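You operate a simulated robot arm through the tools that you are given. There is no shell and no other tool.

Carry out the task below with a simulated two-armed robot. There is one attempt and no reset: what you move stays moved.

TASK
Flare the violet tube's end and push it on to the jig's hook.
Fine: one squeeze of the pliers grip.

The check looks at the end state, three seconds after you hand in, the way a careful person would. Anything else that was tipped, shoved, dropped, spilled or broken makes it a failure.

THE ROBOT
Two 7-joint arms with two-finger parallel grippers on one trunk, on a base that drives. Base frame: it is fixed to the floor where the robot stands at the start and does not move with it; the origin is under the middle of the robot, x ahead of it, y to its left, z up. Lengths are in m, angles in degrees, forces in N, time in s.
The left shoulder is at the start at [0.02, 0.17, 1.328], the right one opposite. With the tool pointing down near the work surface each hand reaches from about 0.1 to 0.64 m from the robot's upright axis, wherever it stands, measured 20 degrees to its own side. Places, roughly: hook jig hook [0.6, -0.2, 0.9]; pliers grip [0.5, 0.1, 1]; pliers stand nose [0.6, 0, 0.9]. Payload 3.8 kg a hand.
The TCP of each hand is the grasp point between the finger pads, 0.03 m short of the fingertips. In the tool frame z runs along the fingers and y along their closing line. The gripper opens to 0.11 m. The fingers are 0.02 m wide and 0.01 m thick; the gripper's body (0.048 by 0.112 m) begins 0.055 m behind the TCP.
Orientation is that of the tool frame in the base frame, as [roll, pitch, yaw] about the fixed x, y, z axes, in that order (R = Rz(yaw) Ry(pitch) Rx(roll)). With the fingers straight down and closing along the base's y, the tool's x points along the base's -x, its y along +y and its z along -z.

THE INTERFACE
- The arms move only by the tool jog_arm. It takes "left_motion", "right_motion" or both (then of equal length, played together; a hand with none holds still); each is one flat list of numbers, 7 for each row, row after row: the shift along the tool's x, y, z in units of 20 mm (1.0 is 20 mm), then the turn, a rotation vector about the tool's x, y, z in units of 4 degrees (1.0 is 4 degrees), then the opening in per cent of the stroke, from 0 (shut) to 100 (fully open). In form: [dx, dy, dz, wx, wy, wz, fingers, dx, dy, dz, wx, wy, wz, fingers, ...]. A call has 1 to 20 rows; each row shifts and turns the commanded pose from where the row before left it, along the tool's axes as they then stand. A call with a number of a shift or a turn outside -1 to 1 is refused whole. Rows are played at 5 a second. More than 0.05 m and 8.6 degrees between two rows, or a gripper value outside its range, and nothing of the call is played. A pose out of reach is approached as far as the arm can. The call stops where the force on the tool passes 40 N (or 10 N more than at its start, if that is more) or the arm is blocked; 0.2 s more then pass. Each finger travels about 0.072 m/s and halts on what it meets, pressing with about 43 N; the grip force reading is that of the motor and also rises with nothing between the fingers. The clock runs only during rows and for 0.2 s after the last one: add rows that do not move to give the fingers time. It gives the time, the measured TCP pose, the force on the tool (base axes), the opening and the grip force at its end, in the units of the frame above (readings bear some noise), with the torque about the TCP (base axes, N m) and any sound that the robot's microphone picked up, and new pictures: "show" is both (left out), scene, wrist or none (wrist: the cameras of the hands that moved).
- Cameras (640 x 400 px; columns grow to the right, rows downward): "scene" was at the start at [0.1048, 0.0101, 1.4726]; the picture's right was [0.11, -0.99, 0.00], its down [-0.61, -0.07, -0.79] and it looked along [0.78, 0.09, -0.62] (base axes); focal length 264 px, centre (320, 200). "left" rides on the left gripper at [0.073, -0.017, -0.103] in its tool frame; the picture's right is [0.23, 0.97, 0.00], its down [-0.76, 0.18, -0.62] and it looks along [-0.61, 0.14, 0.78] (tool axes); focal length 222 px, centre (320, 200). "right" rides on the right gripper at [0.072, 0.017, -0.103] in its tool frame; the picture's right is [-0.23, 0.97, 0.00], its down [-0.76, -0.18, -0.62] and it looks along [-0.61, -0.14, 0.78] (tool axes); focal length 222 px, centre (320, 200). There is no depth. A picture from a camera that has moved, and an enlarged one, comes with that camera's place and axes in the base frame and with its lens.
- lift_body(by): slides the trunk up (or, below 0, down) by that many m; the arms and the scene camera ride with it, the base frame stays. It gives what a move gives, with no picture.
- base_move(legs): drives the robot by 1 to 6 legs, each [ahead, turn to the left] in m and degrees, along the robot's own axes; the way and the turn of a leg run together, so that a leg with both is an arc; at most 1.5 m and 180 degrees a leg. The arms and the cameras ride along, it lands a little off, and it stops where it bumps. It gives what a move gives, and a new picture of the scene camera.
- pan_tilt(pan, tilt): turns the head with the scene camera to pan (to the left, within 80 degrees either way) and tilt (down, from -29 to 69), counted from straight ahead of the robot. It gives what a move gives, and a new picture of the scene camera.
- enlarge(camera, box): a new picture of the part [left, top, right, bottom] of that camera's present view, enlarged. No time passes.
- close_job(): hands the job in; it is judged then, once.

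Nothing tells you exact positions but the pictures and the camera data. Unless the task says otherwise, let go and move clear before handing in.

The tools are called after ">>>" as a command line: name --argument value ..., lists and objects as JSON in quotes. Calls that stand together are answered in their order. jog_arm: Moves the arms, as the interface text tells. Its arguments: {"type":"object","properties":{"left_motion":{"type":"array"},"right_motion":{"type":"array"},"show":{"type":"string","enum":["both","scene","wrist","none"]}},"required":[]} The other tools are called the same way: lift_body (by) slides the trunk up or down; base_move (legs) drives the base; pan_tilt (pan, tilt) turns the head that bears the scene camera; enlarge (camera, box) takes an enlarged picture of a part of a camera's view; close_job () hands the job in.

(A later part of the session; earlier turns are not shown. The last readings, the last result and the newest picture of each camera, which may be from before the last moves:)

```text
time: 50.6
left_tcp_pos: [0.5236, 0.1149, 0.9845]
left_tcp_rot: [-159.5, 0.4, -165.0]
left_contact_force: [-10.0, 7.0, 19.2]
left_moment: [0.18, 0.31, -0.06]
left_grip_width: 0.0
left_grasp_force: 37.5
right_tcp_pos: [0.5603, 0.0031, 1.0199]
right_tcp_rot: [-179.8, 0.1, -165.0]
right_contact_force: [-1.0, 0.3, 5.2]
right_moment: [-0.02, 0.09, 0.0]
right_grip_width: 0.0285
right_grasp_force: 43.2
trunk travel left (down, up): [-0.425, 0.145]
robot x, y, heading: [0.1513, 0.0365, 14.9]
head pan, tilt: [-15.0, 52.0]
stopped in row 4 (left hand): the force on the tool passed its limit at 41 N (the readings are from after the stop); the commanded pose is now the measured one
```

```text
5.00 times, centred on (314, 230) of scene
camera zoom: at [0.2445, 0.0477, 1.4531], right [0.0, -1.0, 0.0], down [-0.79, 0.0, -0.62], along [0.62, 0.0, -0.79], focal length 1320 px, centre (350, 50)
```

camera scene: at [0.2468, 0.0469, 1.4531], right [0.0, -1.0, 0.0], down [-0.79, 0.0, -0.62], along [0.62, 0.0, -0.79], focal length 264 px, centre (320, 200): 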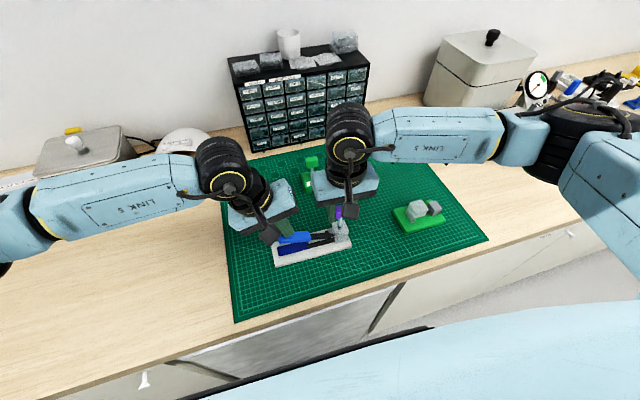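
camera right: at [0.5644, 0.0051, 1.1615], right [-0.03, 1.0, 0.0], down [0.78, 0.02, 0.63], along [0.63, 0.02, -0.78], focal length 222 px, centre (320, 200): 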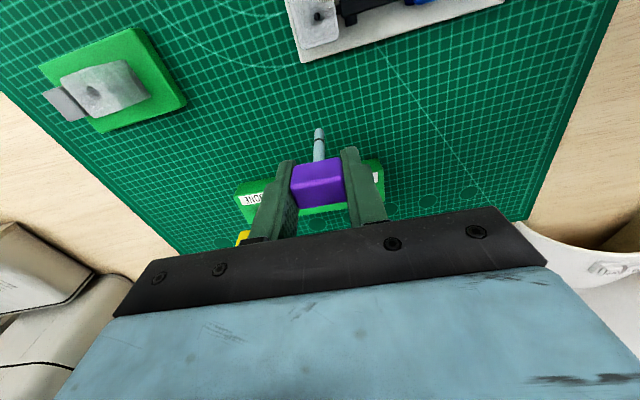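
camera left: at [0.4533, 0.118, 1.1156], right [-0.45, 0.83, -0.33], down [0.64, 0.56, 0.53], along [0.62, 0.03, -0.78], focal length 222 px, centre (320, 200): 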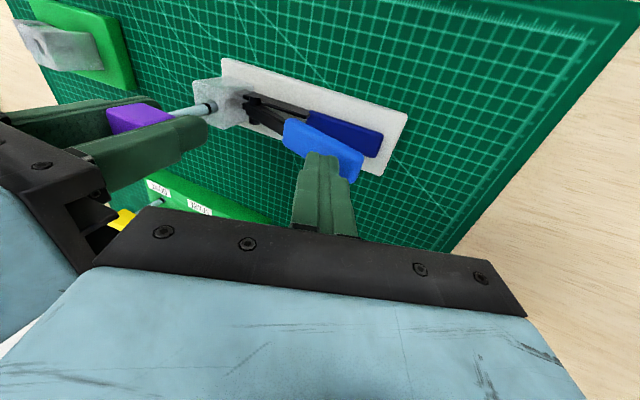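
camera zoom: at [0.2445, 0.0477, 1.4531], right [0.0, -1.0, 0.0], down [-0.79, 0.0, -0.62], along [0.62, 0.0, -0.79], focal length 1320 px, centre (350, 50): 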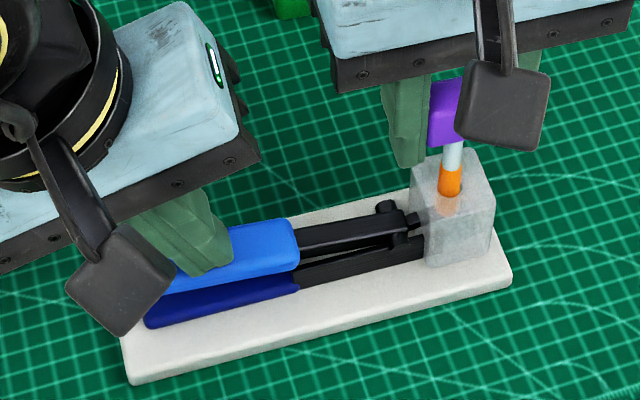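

>>> jog_arm --left_motion '[0, -0.342, -0.94, 0, 0, 0, 0, 0, -0.342, -0.94, 0, 0, 0, 0, 0, -0.342, -0.94, 0, 0, 0, 0, 0, 0.3, -0.94, 0, 0, 0, 0, 0, 0.5, -0.8, 0, 0, 0, 0, 0, 0.5, -0.8, 0, 0, 0, 0]' --right_motion '[0, 0, 0, 0, 0, 0, 0, 0, 0, 0, 0, 0, 0, 0, 0, 0, 0, 0, 0, 0, 0, 0, 0, -0.4, 0, 0, 0, 0, 0, 0, -0.8, 0, 0, 0, 0, 0, 0, -0.8, 0, 0, 0, 0]'

>>> enlarge --camera "scene" --box '[280, 170, 376, 250]'

>>> enlarge --camera "right" --box '[240, 60, 400, 220]'

```text
time: 52.0
left_tcp_pos: [0.5138, 0.1559, 1.0812]
left_tcp_rot: [-159.7, 0.3, -165.1]
left_contact_force: [-0.1, 0.9, 0.3]
left_moment: [0.03, -0.02, -0.01]
left_grip_width: 0.0
left_grasp_force: 37.3
right_tcp_pos: [0.5619, 0.0022, 1.0583]
right_tcp_rot: [-179.7, -0.1, -165.2]
right_contact_force: [-0.3, -0.4, 0.6]
right_moment: [0.01, -0.01, 0.01]
right_grip_width: 0.0286
right_grasp_force: 43.2
trunk travel left (down, up): [-0.425, 0.145]
robot x, y, heading: [0.1548, 0.0413, 14.7]
head pan, tilt: [-15.0, 52.0]
camera scene: at [0.2473, 0.0474, 1.453], right [0.0, -1.0, 0.0], down [-0.79, 0.0, -0.62], along [0.62, 0.0, -0.79], focal length 264 px, centre (320, 200)
camera right: at [0.4895, 0.0022, 1.1611], right [-0.03, 1.0, 0.0], down [0.78, 0.03, 0.62], along [0.62, 0.01, -0.78], focal length 222 px, centre (320, 200)
camera left: at [0.4394, 0.1577, 1.1838], right [-0.45, 0.82, -0.34], down [0.63, 0.57, 0.53], along [0.63, 0.02, -0.78], focal length 222 px, centre (320, 200)
```

scene: 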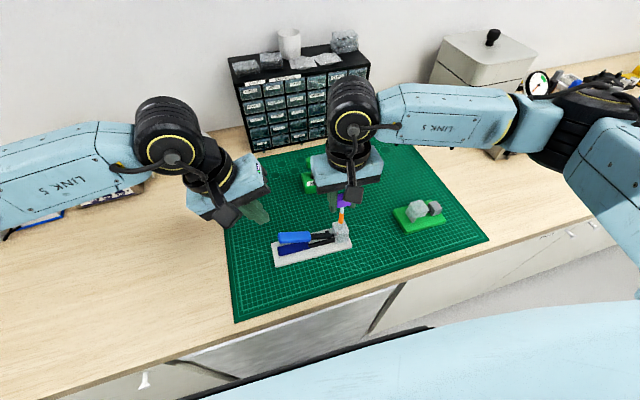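
right: 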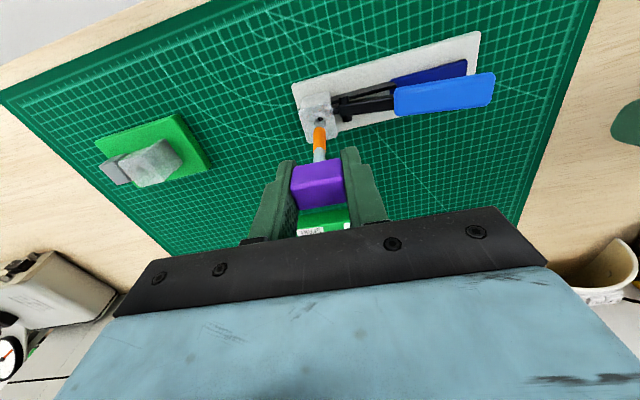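
left: 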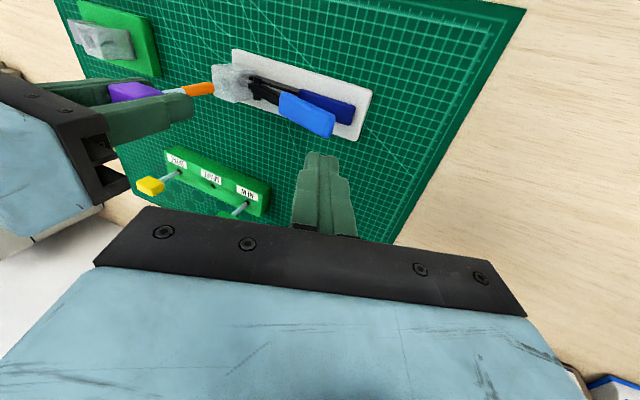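

```text
5.00 times, centred on (328, 210) of scene
camera zoom: at [0.2473, 0.0474, 1.453], right [0.0, -1.0, 0.0], down [-0.79, 0.0, -0.62], along [0.62, 0.0, -0.79], focal length 1320 px, centre (280, 150)
```

zoom: 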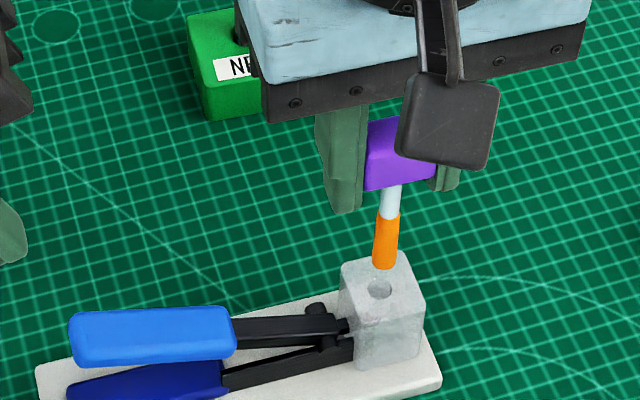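

```text
2.50 times, centred on (320, 140) of right
camera zoom: at [0.4895, 0.0022, 1.1611], right [-0.03, 1.0, 0.0], down [0.78, 0.03, 0.62], along [0.62, 0.01, -0.78], focal length 555 px, centre (320, 350)
```

zoom: 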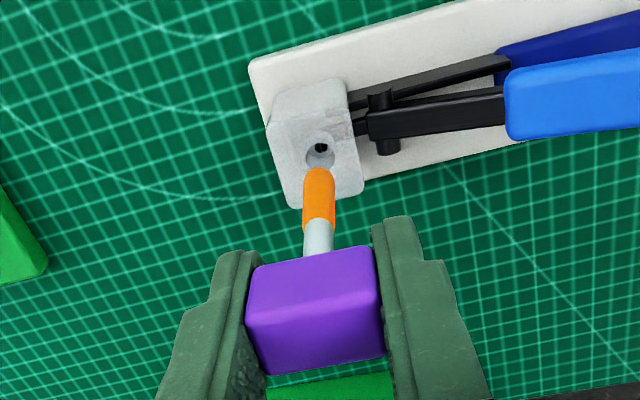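

>>> jog_arm --right_motion '[0, 0, -0.7, 0, 0, 0, 0, -0.346, -0.912, -0.07, 0, 0, 0, 0, -0.346, -0.912, -0.07, 0, 0, 0, 0, -0.346, -0.912, -0.07, 0, 0, 0, 0, -0.346, -0.912, -0.07, 0, 0, 0, 0, -0.346, -0.912, -0.07, 0, 0, 0, 0, -0.346, -0.912, -0.07, 0, 0, 0, 0, -0.346, -0.912, -0.07, 0, 0, 0, 0, -0.346, -0.912, 0, 0, 0, 0, 0, -0.346, -0.912, 0, 0, 0, 0, 0, -0.346, -0.912, 0, 0, 0, 0, 0, -0.346, -0.912, 0, 0, 0, 0, 0, -0.346, -0.912, 0, 0, 0, 0, 0]'

>>> enlarge --camera "right" --box '[256, 0, 384, 80]'

>>> enlarge --camera "scene" --box '[370, 140, 466, 240]'

```text
time: 54.8
left_tcp_pos: [0.5138, 0.1575, 1.0804]
left_tcp_rot: [-159.7, 0.4, -165.1]
left_contact_force: [0.5, -0.2, -0.7]
left_moment: [-0.03, -0.02, 0.0]
left_grip_width: 0.0
left_grasp_force: 37.2
right_tcp_pos: [0.6991, -0.1877, 1.0816]
right_tcp_rot: [-179.8, -0.1, -165.2]
right_contact_force: [-0.8, -0.5, 0.5]
right_moment: [-0.02, 0.0, 0.01]
right_grip_width: 0.0288
right_grasp_force: 43.1
trunk travel left (down, up): [-0.425, 0.145]
robot x, y, heading: [0.154, 0.041, 14.9]
head pan, tilt: [-15.0, 52.0]
camera scene: at [0.2478, 0.0467, 1.453], right [0.0, -1.0, 0.0], down [-0.79, 0.0, -0.62], along [0.62, 0.0, -0.79], focal length 264 px, centre (320, 200)
camera right: at [0.6257, -0.1879, 1.1848], right [-0.03, 1.0, 0.0], down [0.78, 0.03, 0.62], along [0.62, 0.02, -0.78], focal length 222 px, centre (320, 200)
```

scene: 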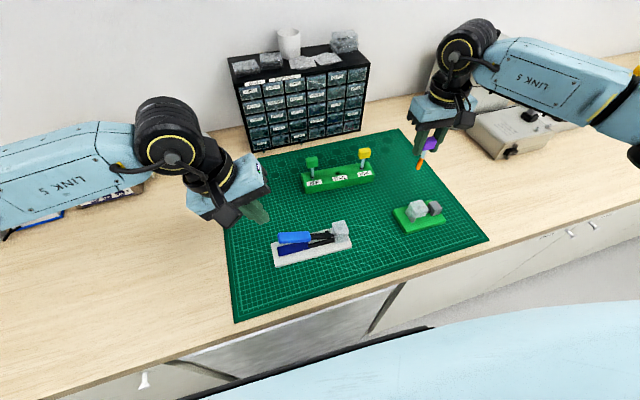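
right: 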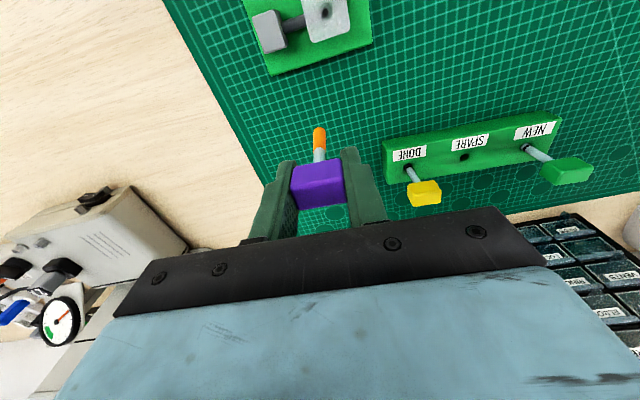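

```text
5.00 times, centred on (320, 40) of right
camera zoom: at [0.6257, -0.1879, 1.1848], right [-0.03, 1.0, 0.0], down [0.78, 0.03, 0.62], along [0.62, 0.02, -0.78], focal length 1111 px, centre (320, 1000)
```

zoom: 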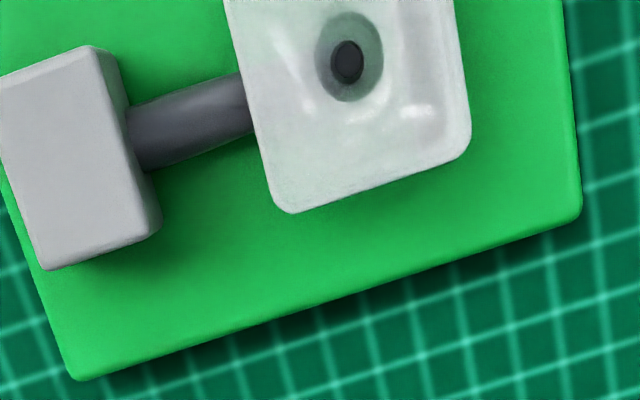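

```text
4.00 times, centred on (418, 190) of scene
camera zoom: at [0.2478, 0.0467, 1.453], right [0.0, -1.0, 0.0], down [-0.79, 0.0, -0.62], along [0.62, 0.0, -0.79], focal length 1056 px, centre (-72, 240)
```

zoom: 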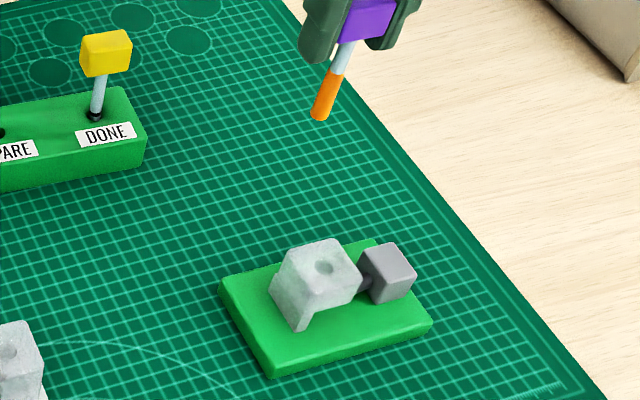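

>>> jog_arm --right_motion '[0.773, 0.234, 0, 0, 0, 0, 0, 0.773, 0.234, 0.25, 0, 0, 0, 0, 0.773, 0.234, 0.25, 0, 0, 0, 0, 0.773, 0.234, 0.25, 0, 0, 0, 0, 0.773, 0.234, 0.25, 0, 0, 0, 0, 0, 0, 0, 0, 0, 0, 0]' --show "scene"

>>> enlarge --camera "right" --box '[272, 80, 368, 140]'

>>> enlarge --camera "scene" --box '[388, 190, 436, 220]'

>>> enlarge --camera "left" --box '[50, 0, 146, 60]'

```text
time: 56.2
left_tcp_pos: [0.5149, 0.1559, 1.0811]
left_tcp_rot: [-159.6, 0.3, -165.1]
left_contact_force: [-0.1, -0.3, 0.6]
left_moment: [0.01, -0.01, 0.02]
left_grip_width: 0.0001
left_grasp_force: 37.8
right_tcp_pos: [0.6168, -0.1859, 1.063]
right_tcp_rot: [-179.8, -0.1, -165.3]
right_contact_force: [-0.8, -0.3, -0.1]
right_moment: [-0.02, -0.01, -0.01]
right_grip_width: 0.0287
right_grasp_force: 42.9
trunk travel left (down, up): [-0.425, 0.145]
robot x, y, heading: [0.1573, 0.0378, 15.0]
head pan, tilt: [-15.0, 52.0]
camera scene: at [0.2479, 0.0471, 1.453], right [0.0, -1.0, 0.0], down [-0.79, 0.0, -0.62], along [0.62, 0.0, -0.79], focal length 264 px, centre (320, 200)
```

scene: 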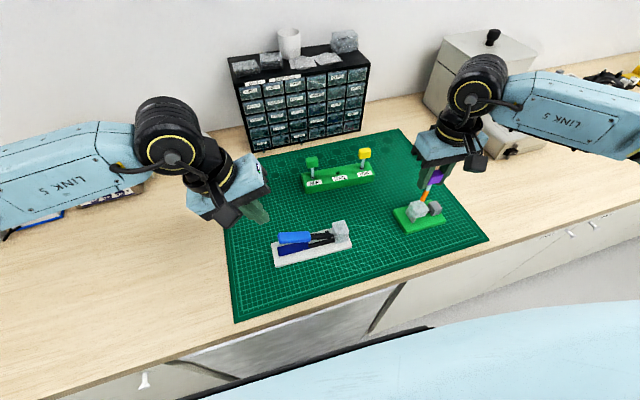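

```text
6.67 times, centred on (320, 110) of right
camera zoom: at [0.5449, -0.1848, 1.1656], right [-0.03, 1.0, 0.0], down [0.78, 0.03, 0.62], along [0.62, 0.01, -0.78], focal length 1481 px, centre (320, 800)
```

zoom: 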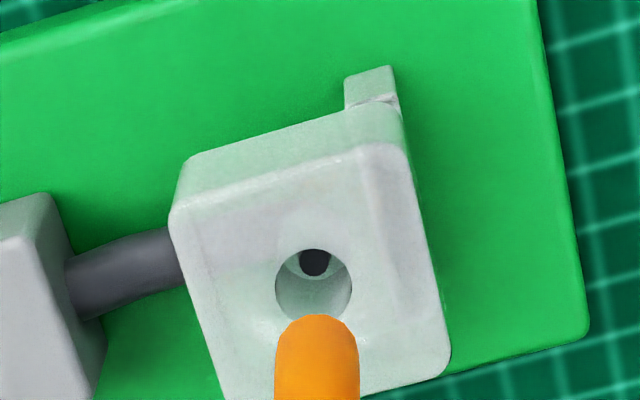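

```text
13.33 times, centred on (412, 205) of scene
camera zoom: at [0.2479, 0.0471, 1.453], right [0.0, -1.0, 0.0], down [-0.79, 0.0, -0.62], along [0.62, 0.0, -0.79], focal length 3520 px, centre (-907, 133)
```

zoom: 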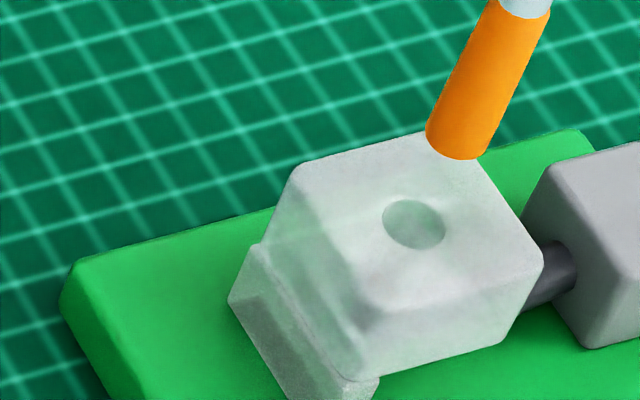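

```text
6.67 times, centred on (98, 30) of left
camera zoom: at [0.44, 0.1573, 1.1835], right [-0.45, 0.82, -0.34], down [0.63, 0.57, 0.53], along [0.63, 0.02, -0.78], focal length 1481 px, centre (1800, 1333)
```

zoom: 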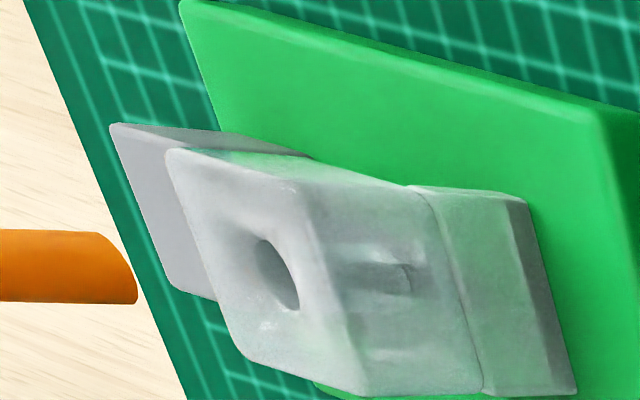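

>>> jog_arm --right_motion '[-0.04, -0.035, 0.5, 0, 0, 0, 0, 0, 0, 0.5, 0, 0, 0, 0, 0, 0, 0, 0, 0, 0, 0, 0, 0, 0, 0, 0, 0, 0]' --show "none"

>>> enlarge --camera "right" --box '[288, 90, 352, 130]'

>>> enlarge --camera "scene" --box '[396, 195, 436, 220]'

>>> enlarge --camera "left" --box '[60, 10, 124, 50]'

```text
time: 57.2
left_tcp_pos: [0.5141, 0.1556, 1.0815]
left_tcp_rot: [-159.8, 0.2, -165.1]
left_contact_force: [-0.4, -0.6, 0.2]
left_moment: [0.01, 0.02, -0.01]
left_grip_width: 0.0
left_grasp_force: 37.0
right_tcp_pos: [0.6189, -0.1855, 1.0427]
right_tcp_rot: [-179.8, -0.1, -165.2]
right_contact_force: [-0.3, -0.6, -0.2]
right_moment: [0.02, 0.02, 0.01]
right_grip_width: 0.0285
right_grasp_force: 43.3
trunk travel left (down, up): [-0.425, 0.145]
robot x, y, heading: [0.155, 0.04, 15.0]
head pan, tilt: [-15.0, 52.0]
```

```text
10.00 times, centred on (320, 110) of right
camera zoom: at [0.5454, -0.1854, 1.1451], right [-0.03, 1.0, 0.0], down [0.78, 0.03, 0.62], along [0.62, 0.01, -0.78], focal length 2221 px, centre (320, 1100)
```

zoom: 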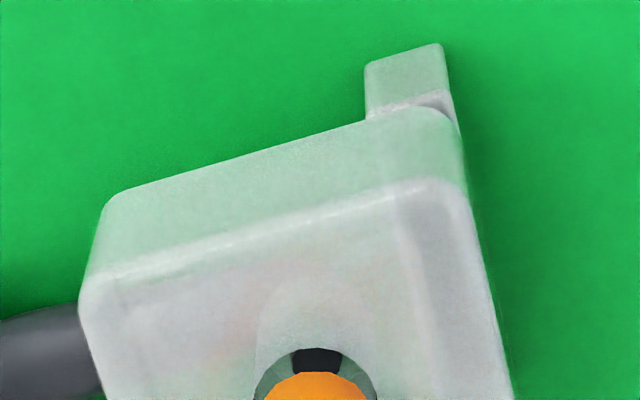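

```text
16.00 times, centred on (416, 208) of scene
camera zoom: at [0.2476, 0.047, 1.453], right [0.0, -1.0, 0.0], down [-0.79, 0.0, -0.62], along [0.62, 0.0, -0.79], focal length 4225 px, centre (-1216, 80)
```

zoom: 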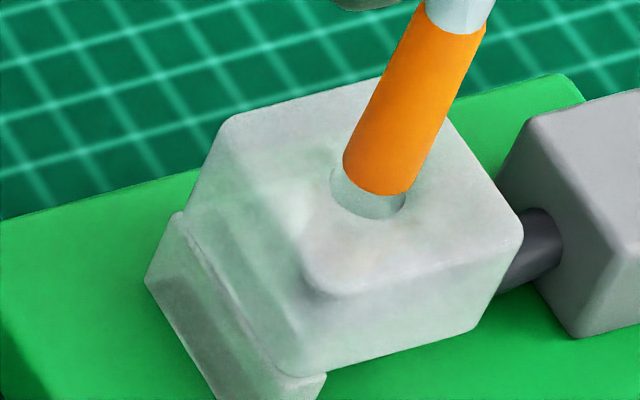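

```text
10.00 times, centred on (92, 30) of left
camera zoom: at [0.4398, 0.1572, 1.1835], right [-0.45, 0.82, -0.34], down [0.63, 0.57, 0.53], along [0.63, 0.02, -0.78], focal length 2221 px, centre (2600, 1900)
```

zoom: 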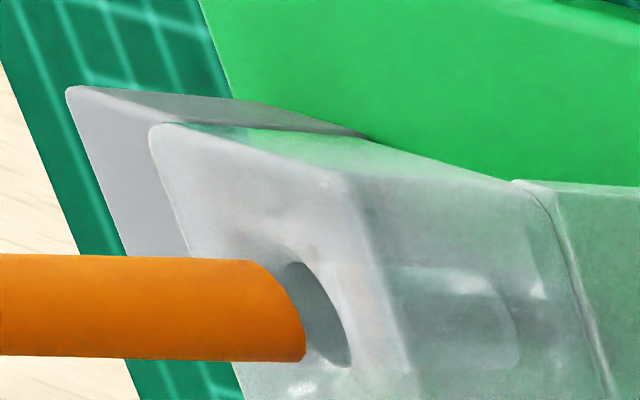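

>>> jog_arm --right_motion '[-0.015, -0.005, 0.2, 0, 0, 0, 0, 0, 0, 0, 0, 0, 0, 0, 0, 0, 0, 0, 0, 0, 0]' --show "none"

>>> enlarge --camera "right" --box '[288, 110, 352, 150]'

>>> enlarge --camera "scene" --box '[404, 198, 436, 218]'

>>> enlarge --camera "left" --box '[72, 26, 112, 51]'

```text
time: 58.0
left_tcp_pos: [0.5147, 0.1567, 1.0812]
left_tcp_rot: [-159.7, 0.3, -165.0]
left_contact_force: [0.0, -0.3, -1.0]
left_moment: [0.02, 0.02, -0.01]
left_grip_width: 0.0
left_grasp_force: 37.9
right_tcp_pos: [0.6186, -0.1846, 1.038]
right_tcp_rot: [-179.7, -0.2, -165.2]
right_contact_force: [0.2, 0.0, -0.3]
right_moment: [-0.02, 0.03, -0.04]
right_grip_width: 0.0287
right_grasp_force: 42.2
trunk travel left (down, up): [-0.425, 0.145]
robot x, y, heading: [0.1536, 0.0412, 14.7]
head pan, tilt: [-15.0, 52.0]
```

```text
10.00 times, centred on (320, 130) of right
camera zoom: at [0.5459, -0.1857, 1.1412], right [-0.03, 1.0, 0.0], down [0.78, 0.03, 0.62], along [0.62, 0.01, -0.78], focal length 2221 px, centre (320, 900)
```

zoom: 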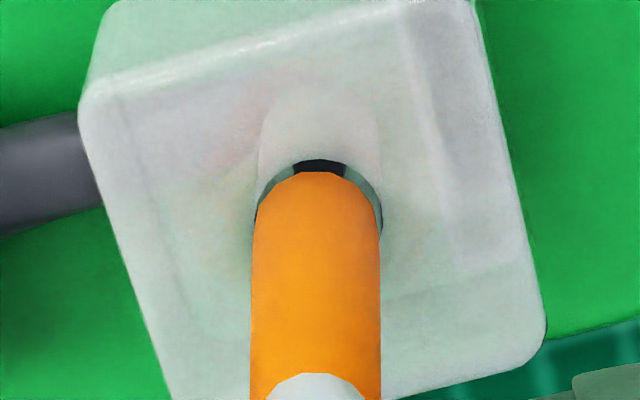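

```text
16.00 times, centred on (420, 208) of scene
camera zoom: at [0.2476, 0.047, 1.453], right [0.0, -1.0, 0.0], down [-0.79, 0.0, -0.62], along [0.62, 0.0, -0.79], focal length 4225 px, centre (-1280, 72)
```

zoom: 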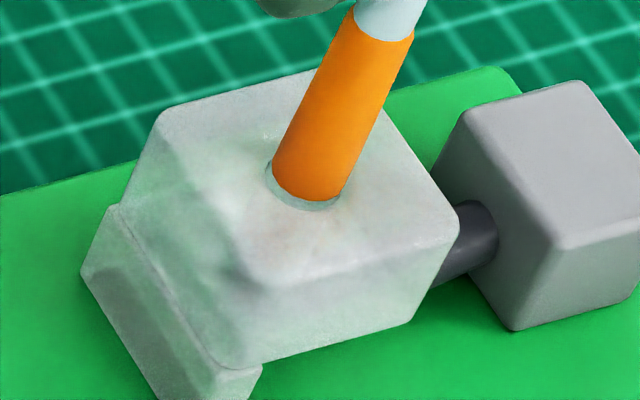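

```text
16.00 times, centred on (92, 38) of left
camera zoom: at [0.4398, 0.1572, 1.1835], right [-0.45, 0.82, -0.34], down [0.63, 0.57, 0.53], along [0.63, 0.02, -0.78], focal length 3554 px, centre (3968, 2784)
```

zoom: 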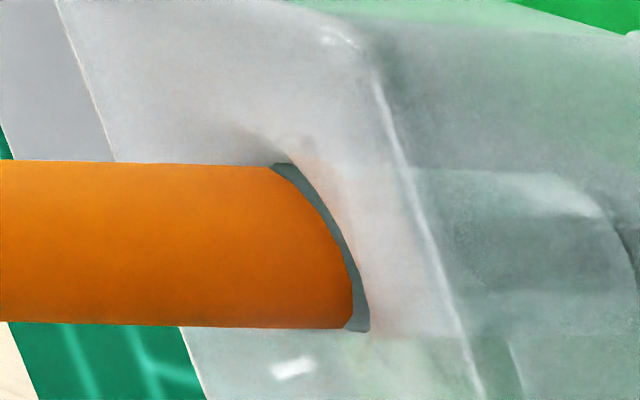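

>>> jog_arm --right_motion '[0, 0.01, 0.1, 0, 0, 0, 0, 0, 0, 0.1, 0, 0, 0, 0, 0, 0, 0, 0, 0, 0, 0]' --show "none"

>>> enlarge --camera "right" --box '[288, 110, 352, 150]'

>>> enlarge --camera "scene" --box '[404, 198, 436, 218]'

>>> enlarge --camera "left" --box '[72, 26, 112, 51]'

```text
time: 58.8
left_tcp_pos: [0.5144, 0.1573, 1.0812]
left_tcp_rot: [-159.6, 0.2, -165.1]
left_contact_force: [-0.4, 0.4, 0.8]
left_moment: [0.02, 0.01, -0.01]
left_grip_width: 0.0
left_grasp_force: 37.2
right_tcp_pos: [0.6189, -0.1849, 1.0359]
right_tcp_rot: [-179.8, -0.1, -165.2]
right_contact_force: [0.5, -0.7, 0.2]
right_moment: [0.0, -0.01, 0.0]
right_grip_width: 0.0287
right_grasp_force: 42.8
trunk travel left (down, up): [-0.425, 0.145]
robot x, y, heading: [0.1548, 0.0386, 15.2]
head pan, tilt: [-15.0, 52.0]
```

```text
10.00 times, centred on (320, 130) of right
camera zoom: at [0.5462, -0.1854, 1.1374], right [-0.03, 1.0, 0.0], down [0.78, 0.03, 0.62], along [0.62, 0.02, -0.78], focal length 2221 px, centre (320, 900)
```

zoom: 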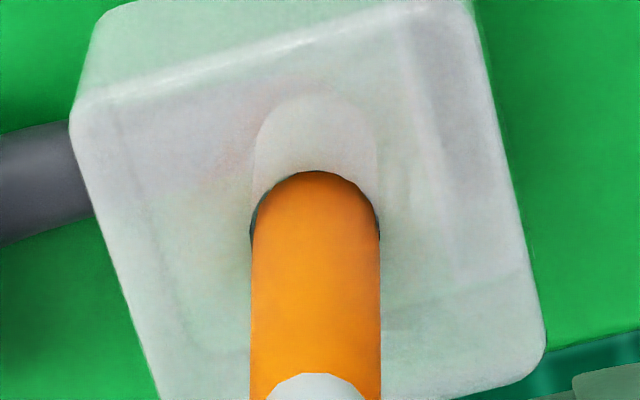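

```text
16.00 times, centred on (420, 208) of scene
camera zoom: at [0.2476, 0.047, 1.453], right [0.0, -1.0, 0.0], down [-0.79, 0.0, -0.62], along [0.62, 0.0, -0.79], focal length 4225 px, centre (-1280, 72)
```

zoom: 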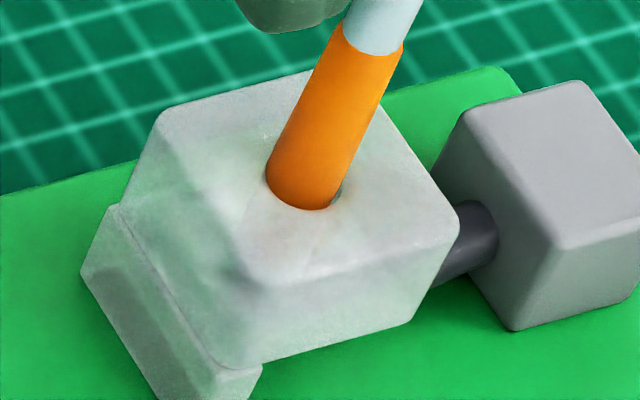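

```text
16.00 times, centred on (92, 38) of left
camera zoom: at [0.4398, 0.1572, 1.1835], right [-0.45, 0.82, -0.34], down [0.63, 0.57, 0.53], along [0.63, 0.02, -0.78], focal length 3554 px, centre (3968, 2784)
```

zoom: 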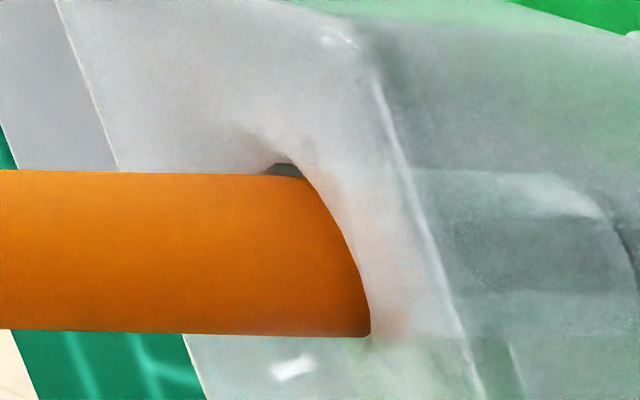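

>>> jog_arm --right_motion '[0.022, -0.006, 0, 0, 0, 0, 0, 0, 0, 0.1, 0, 0, 0, 0, 0, 0, 0.1, 0, 0, 0, 0, 0, 0, 0, 0, 0, 0, 0]' --show "none"

>>> enlarge --camera "scene" --box '[404, 198, 436, 218]'

>>> enlarge --camera "left" --box '[72, 26, 112, 51]'

```text
time: 59.8
left_tcp_pos: [0.5143, 0.1561, 1.082]
left_tcp_rot: [-159.7, 0.4, -165.1]
left_contact_force: [-0.3, 0.8, -0.9]
left_moment: [-0.02, 0.02, -0.01]
left_grip_width: 0.0
left_grasp_force: 37.5
right_tcp_pos: [0.619, -0.1853, 1.0312]
right_tcp_rot: [-179.9, -0.1, -165.2]
right_contact_force: [-0.6, 0.1, -1.0]
right_moment: [-0.01, -0.02, -0.01]
right_grip_width: 0.0286
right_grasp_force: 42.3
trunk travel left (down, up): [-0.425, 0.145]
robot x, y, heading: [0.1537, 0.0413, 14.8]
head pan, tilt: [-15.0, 52.0]
```

```text
16.00 times, centred on (420, 208) of scene
camera zoom: at [0.2476, 0.047, 1.453], right [0.0, -1.0, 0.0], down [-0.79, 0.0, -0.62], along [0.62, 0.0, -0.79], focal length 4225 px, centre (-1280, 72)
```

zoom: 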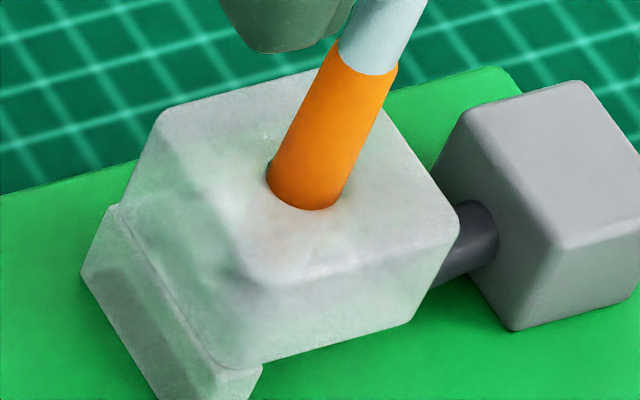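

```text
16.00 times, centred on (92, 38) of left
camera zoom: at [0.4398, 0.1572, 1.1835], right [-0.45, 0.82, -0.34], down [0.63, 0.57, 0.53], along [0.63, 0.02, -0.78], focal length 3554 px, centre (3968, 2784)
```

zoom: 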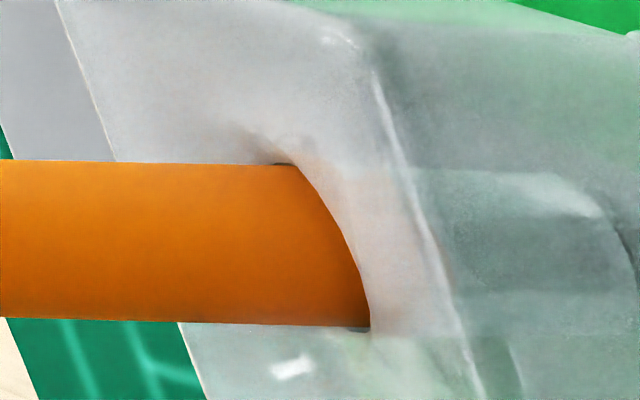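

>>> jog_arm --right_motion '[0, 0, 0.1, 0, 0, 0, 0, 0, 0, 0.1, 0, 0, 0, 0, 0, 0, 0.1, 0, 0, 0, 0, 0, 0, 0, 0, 0, 0, 0]' --show "none"

>>> enlarge --camera "scene" --box '[404, 198, 436, 218]'

>>> enlarge --camera "left" --box '[72, 26, 112, 51]'

```text
time: 60.8
left_tcp_pos: [0.514, 0.1553, 1.0795]
left_tcp_rot: [-159.7, 0.4, -165.1]
left_contact_force: [-0.4, -0.3, -0.4]
left_moment: [0.02, -0.03, 0.01]
left_grip_width: 0.0001
left_grasp_force: 37.6
right_tcp_pos: [0.618, -0.1859, 1.0244]
right_tcp_rot: [-179.8, -0.1, -165.2]
right_contact_force: [-0.9, -0.4, 0.0]
right_moment: [0.01, 0.01, 0.01]
right_grip_width: 0.0285
right_grasp_force: 43.0
trunk travel left (down, up): [-0.425, 0.145]
robot x, y, heading: [0.1538, 0.0414, 15.0]
head pan, tilt: [-15.0, 52.0]
```

```text
16.00 times, centred on (420, 208) of scene
camera zoom: at [0.2476, 0.047, 1.453], right [0.0, -1.0, 0.0], down [-0.79, 0.0, -0.62], along [0.62, 0.0, -0.79], focal length 4225 px, centre (-1280, 72)
```

zoom: 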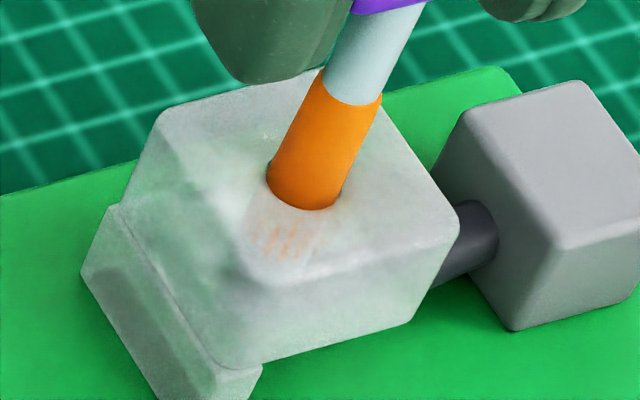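

```text
16.00 times, centred on (92, 38) of left
camera zoom: at [0.4398, 0.1572, 1.1835], right [-0.45, 0.82, -0.34], down [0.63, 0.57, 0.53], along [0.63, 0.02, -0.78], focal length 3554 px, centre (3968, 2784)
```

zoom: 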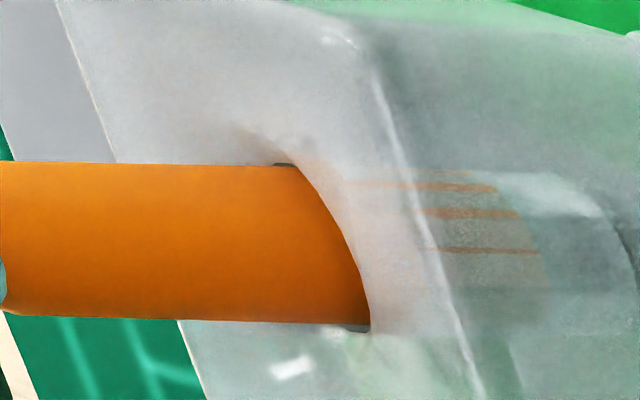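

Going in freely with no force. I continue down in small steps onto the hook tip.

>>> jog_arm --right_motion '[0, 0, 0.1, 0, 0, 0, 0, 0, 0, 0.1, 0, 0, 0, 0, 0, 0, 0.1, 0, 0, 0, 0, 0, 0, 0, 0, 0, 0, 0]' --show "none"

>>> enlarge --camera "scene" --box '[396, 188, 444, 218]'

>>> enlarge --camera "left" --box '[60, 20, 124, 60]'

```text
time: 61.8
left_tcp_pos: [0.5139, 0.1553, 1.0817]
left_tcp_rot: [-159.6, 0.3, -165.2]
left_contact_force: [-0.3, 0.7, 0.0]
left_moment: [0.02, -0.02, -0.02]
left_grip_width: 0.0
left_grasp_force: 37.6
right_tcp_pos: [0.6177, -0.1845, 1.0187]
right_tcp_rot: [-179.7, 0.0, -165.2]
right_contact_force: [-0.9, -0.8, 4.3]
right_moment: [-0.03, 0.07, 0.01]
right_grip_width: 0.0287
right_grasp_force: 42.9
trunk travel left (down, up): [-0.425, 0.145]
robot x, y, heading: [0.1526, 0.0402, 15.1]
head pan, tilt: [-15.0, 52.0]
```

```text
13.33 times, centred on (420, 203) of scene
camera zoom: at [0.2471, 0.0471, 1.4531], right [0.0, -1.0, 0.0], down [-0.79, 0.0, -0.62], along [0.62, 0.0, -0.79], focal length 3520 px, centre (-1013, 160)
```

zoom: 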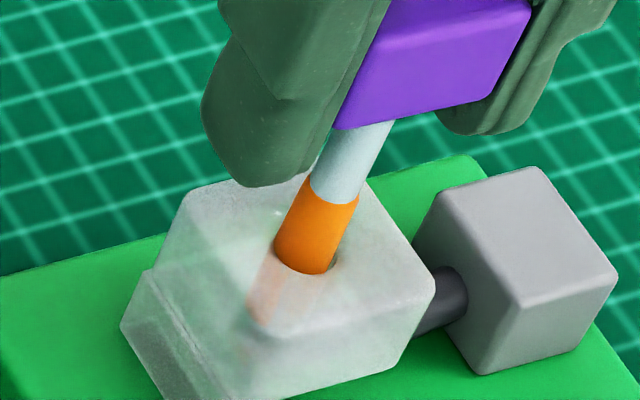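

```text
10.00 times, centred on (92, 40) of left
camera zoom: at [0.4394, 0.1573, 1.1837], right [-0.45, 0.82, -0.34], down [0.63, 0.57, 0.53], along [0.63, 0.02, -0.78], focal length 2221 px, centre (2600, 1800)
```

zoom: 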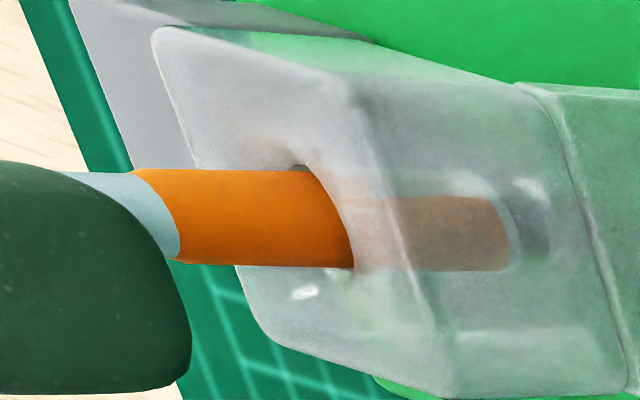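

>>> jog_arm --right_motion '[0, 0, 0.1, 0, 0, 0, 0, 0, 0, 0, 0, 0, 0, 0, 0, 0, 0, 0, 0, 0, 0]' --show "none"

>>> enlarge --camera "left" --box '[60, 20, 124, 60]'

```text
time: 62.6
left_tcp_pos: [0.5124, 0.1561, 1.082]
left_tcp_rot: [-159.6, 0.5, -165.1]
left_contact_force: [-0.7, 0.3, -0.7]
left_moment: [-0.01, 0.02, -0.03]
left_grip_width: 0.0
left_grasp_force: 37.9
right_tcp_pos: [0.6174, -0.1847, 1.0185]
right_tcp_rot: [-179.7, 0.3, -165.3]
right_contact_force: [0.2, -3.6, 27.1]
right_moment: [-0.19, 0.2, 0.02]
right_grip_width: 0.0287
right_grasp_force: 43.0
trunk travel left (down, up): [-0.425, 0.145]
robot x, y, heading: [0.1522, 0.0374, 14.8]
head pan, tilt: [-15.0, 52.0]
```

```text
10.00 times, centred on (92, 40) of left
camera zoom: at [0.4381, 0.1576, 1.1841], right [-0.45, 0.82, -0.34], down [0.63, 0.57, 0.53], along [0.63, 0.02, -0.78], focal length 2221 px, centre (2600, 1800)
```

zoom: 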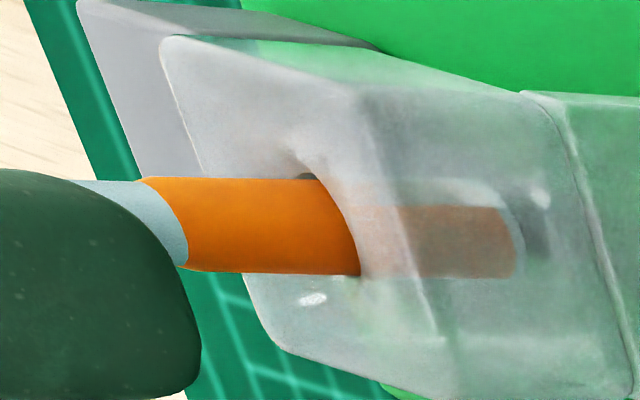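

>>> jog_arm --right_motion '[0, 0, -0.07, 0, 0, 0, 0, 0, 0, 0, 0, 0, 0, 0, 0, 0, 0, 0, 0, 0, 0]' --show "scene"

>>> enlarge --camera "left" --box '[60, 20, 124, 60]'

>>> enlarge --camera "scene" --box '[380, 175, 460, 235]'

>>> enlarge --camera "right" --box '[200, 60, 440, 210]'

```text
time: 63.4
left_tcp_pos: [0.514, 0.1563, 1.0822]
left_tcp_rot: [-159.6, 0.2, -165.1]
left_contact_force: [1.0, -0.2, 0.2]
left_moment: [-0.01, 0.0, 0.03]
left_grip_width: 0.0
left_grasp_force: 37.4
right_tcp_pos: [0.6181, -0.1836, 1.0188]
right_tcp_rot: [-179.8, 0.1, -165.2]
right_contact_force: [4.4, -2.9, 21.8]
right_moment: [-0.1, -0.21, 0.01]
right_grip_width: 0.0288
right_grasp_force: 42.9
trunk travel left (down, up): [-0.425, 0.145]
robot x, y, heading: [0.154, 0.042, 15.1]
head pan, tilt: [-15.0, 52.0]
camera scene: at [0.2465, 0.0474, 1.4531], right [0.0, -1.0, 0.0], down [-0.79, 0.0, -0.62], along [0.62, 0.0, -0.79], focal length 264 px, centre (320, 200)
```

scene: 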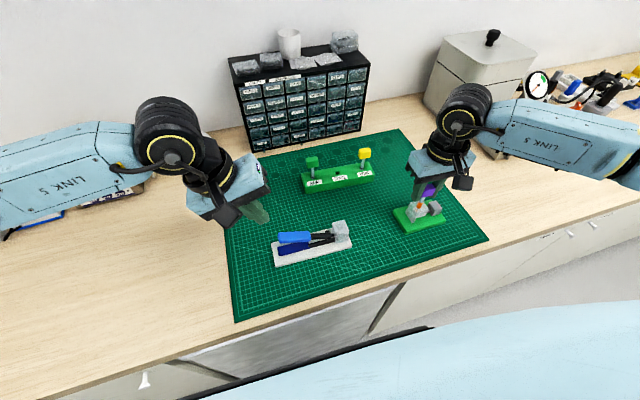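

```text
10.00 times, centred on (92, 40) of left
camera zoom: at [0.4389, 0.1576, 1.1838], right [-0.45, 0.82, -0.34], down [0.63, 0.57, 0.53], along [0.63, 0.02, -0.78], focal length 2221 px, centre (2600, 1800)
```

zoom: 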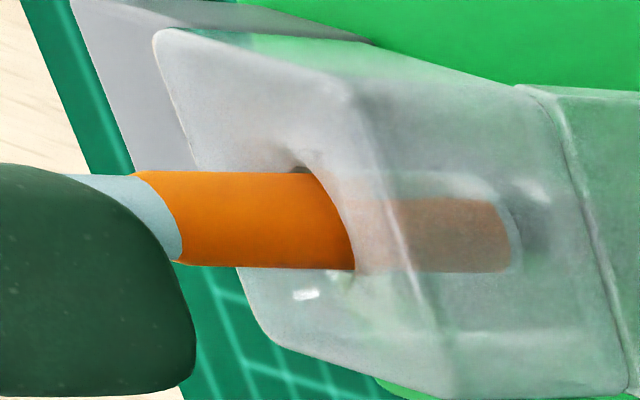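

```text
6.67 times, centred on (420, 205) of scene
camera zoom: at [0.2465, 0.0474, 1.4531], right [0.0, -1.0, 0.0], down [-0.79, 0.0, -0.62], along [0.62, 0.0, -0.79], focal length 1760 px, centre (-347, 167)
```

zoom: 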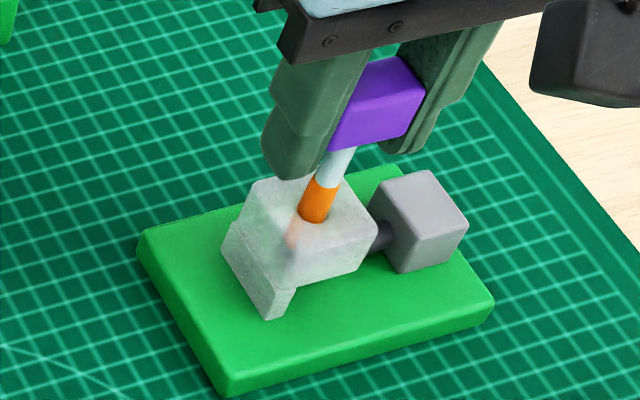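

```text
2.67 times, centred on (320, 135) of right
camera zoom: at [0.5452, -0.1848, 1.1218], right [-0.03, 1.0, 0.0], down [0.78, 0.03, 0.62], along [0.62, 0.02, -0.78], focal length 592 px, centre (320, 373)
```

zoom: 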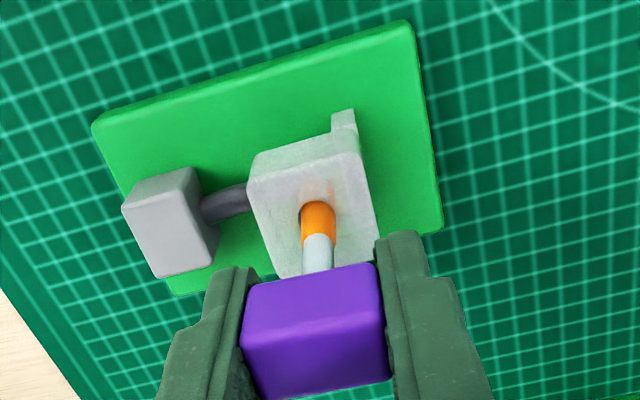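

>>> jog_arm --right_motion '[0, 0, -0.06, 0, 0, 0, 0, 0, 0, 0, 0, 0, 0, 0, 0, 0, 0, 0, 0, 0, 15, 0, 0, 0, 0, 0, 0, 30, 0, 0, 0, 0, 0, 0, 45, 0, 0, 0, 0, 0, 0, 45]' --show "none"

>>> enlarge --camera "scene" --box '[380, 175, 460, 235]'

>>> enlarge --camera "right" --box '[200, 60, 440, 210]'

>>> enlarge --camera "left" --box '[20, 0, 148, 80]'

```text
time: 64.8
left_tcp_pos: [0.514, 0.1561, 1.08]
left_tcp_rot: [-159.7, 0.3, -165.0]
left_contact_force: [0.1, -0.4, 0.0]
left_moment: [-0.03, -0.01, 0.0]
left_grip_width: 0.0
left_grasp_force: 37.2
right_tcp_pos: [0.6189, -0.1839, 1.0191]
right_tcp_rot: [-179.9, -0.1, -165.2]
right_contact_force: [-0.6, 1.0, 0.2]
right_moment: [0.0, 0.01, 0.0]
right_grip_width: 0.0495
right_grasp_force: 0.1
trunk travel left (down, up): [-0.425, 0.145]
robot x, y, heading: [0.1578, 0.0398, 14.9]
head pan, tilt: [-15.0, 52.0]
```

```text
6.67 times, centred on (420, 205) of scene
camera zoom: at [0.2476, 0.047, 1.453], right [0.0, -1.0, 0.0], down [-0.79, 0.0, -0.62], along [0.62, 0.0, -0.79], focal length 1760 px, centre (-347, 167)
```

zoom: 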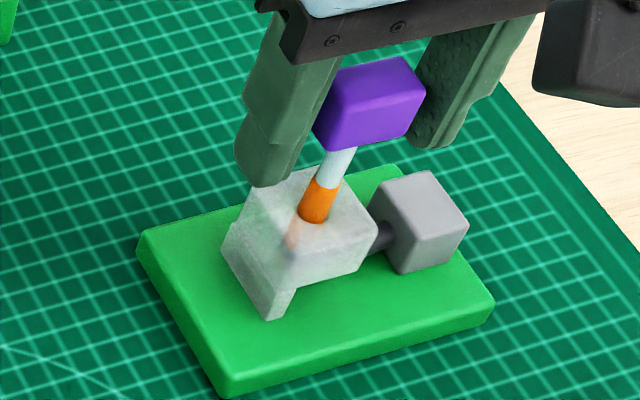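

```text
2.67 times, centred on (320, 135) of right
camera zoom: at [0.5454, -0.1852, 1.1223], right [-0.03, 1.0, 0.0], down [0.78, 0.03, 0.62], along [0.62, 0.02, -0.78], focal length 592 px, centre (320, 373)
```

zoom: 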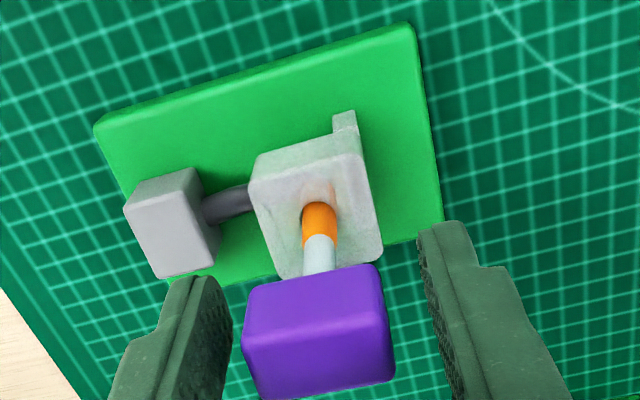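

```text
5.00 times, centred on (84, 40) of left
camera zoom: at [0.4397, 0.1572, 1.1835], right [-0.45, 0.82, -0.34], down [0.63, 0.57, 0.53], along [0.63, 0.02, -0.78], focal length 1111 px, centre (1500, 1000)
```

zoom: 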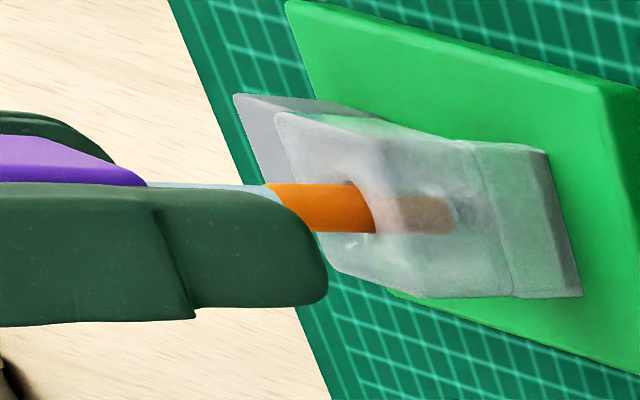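

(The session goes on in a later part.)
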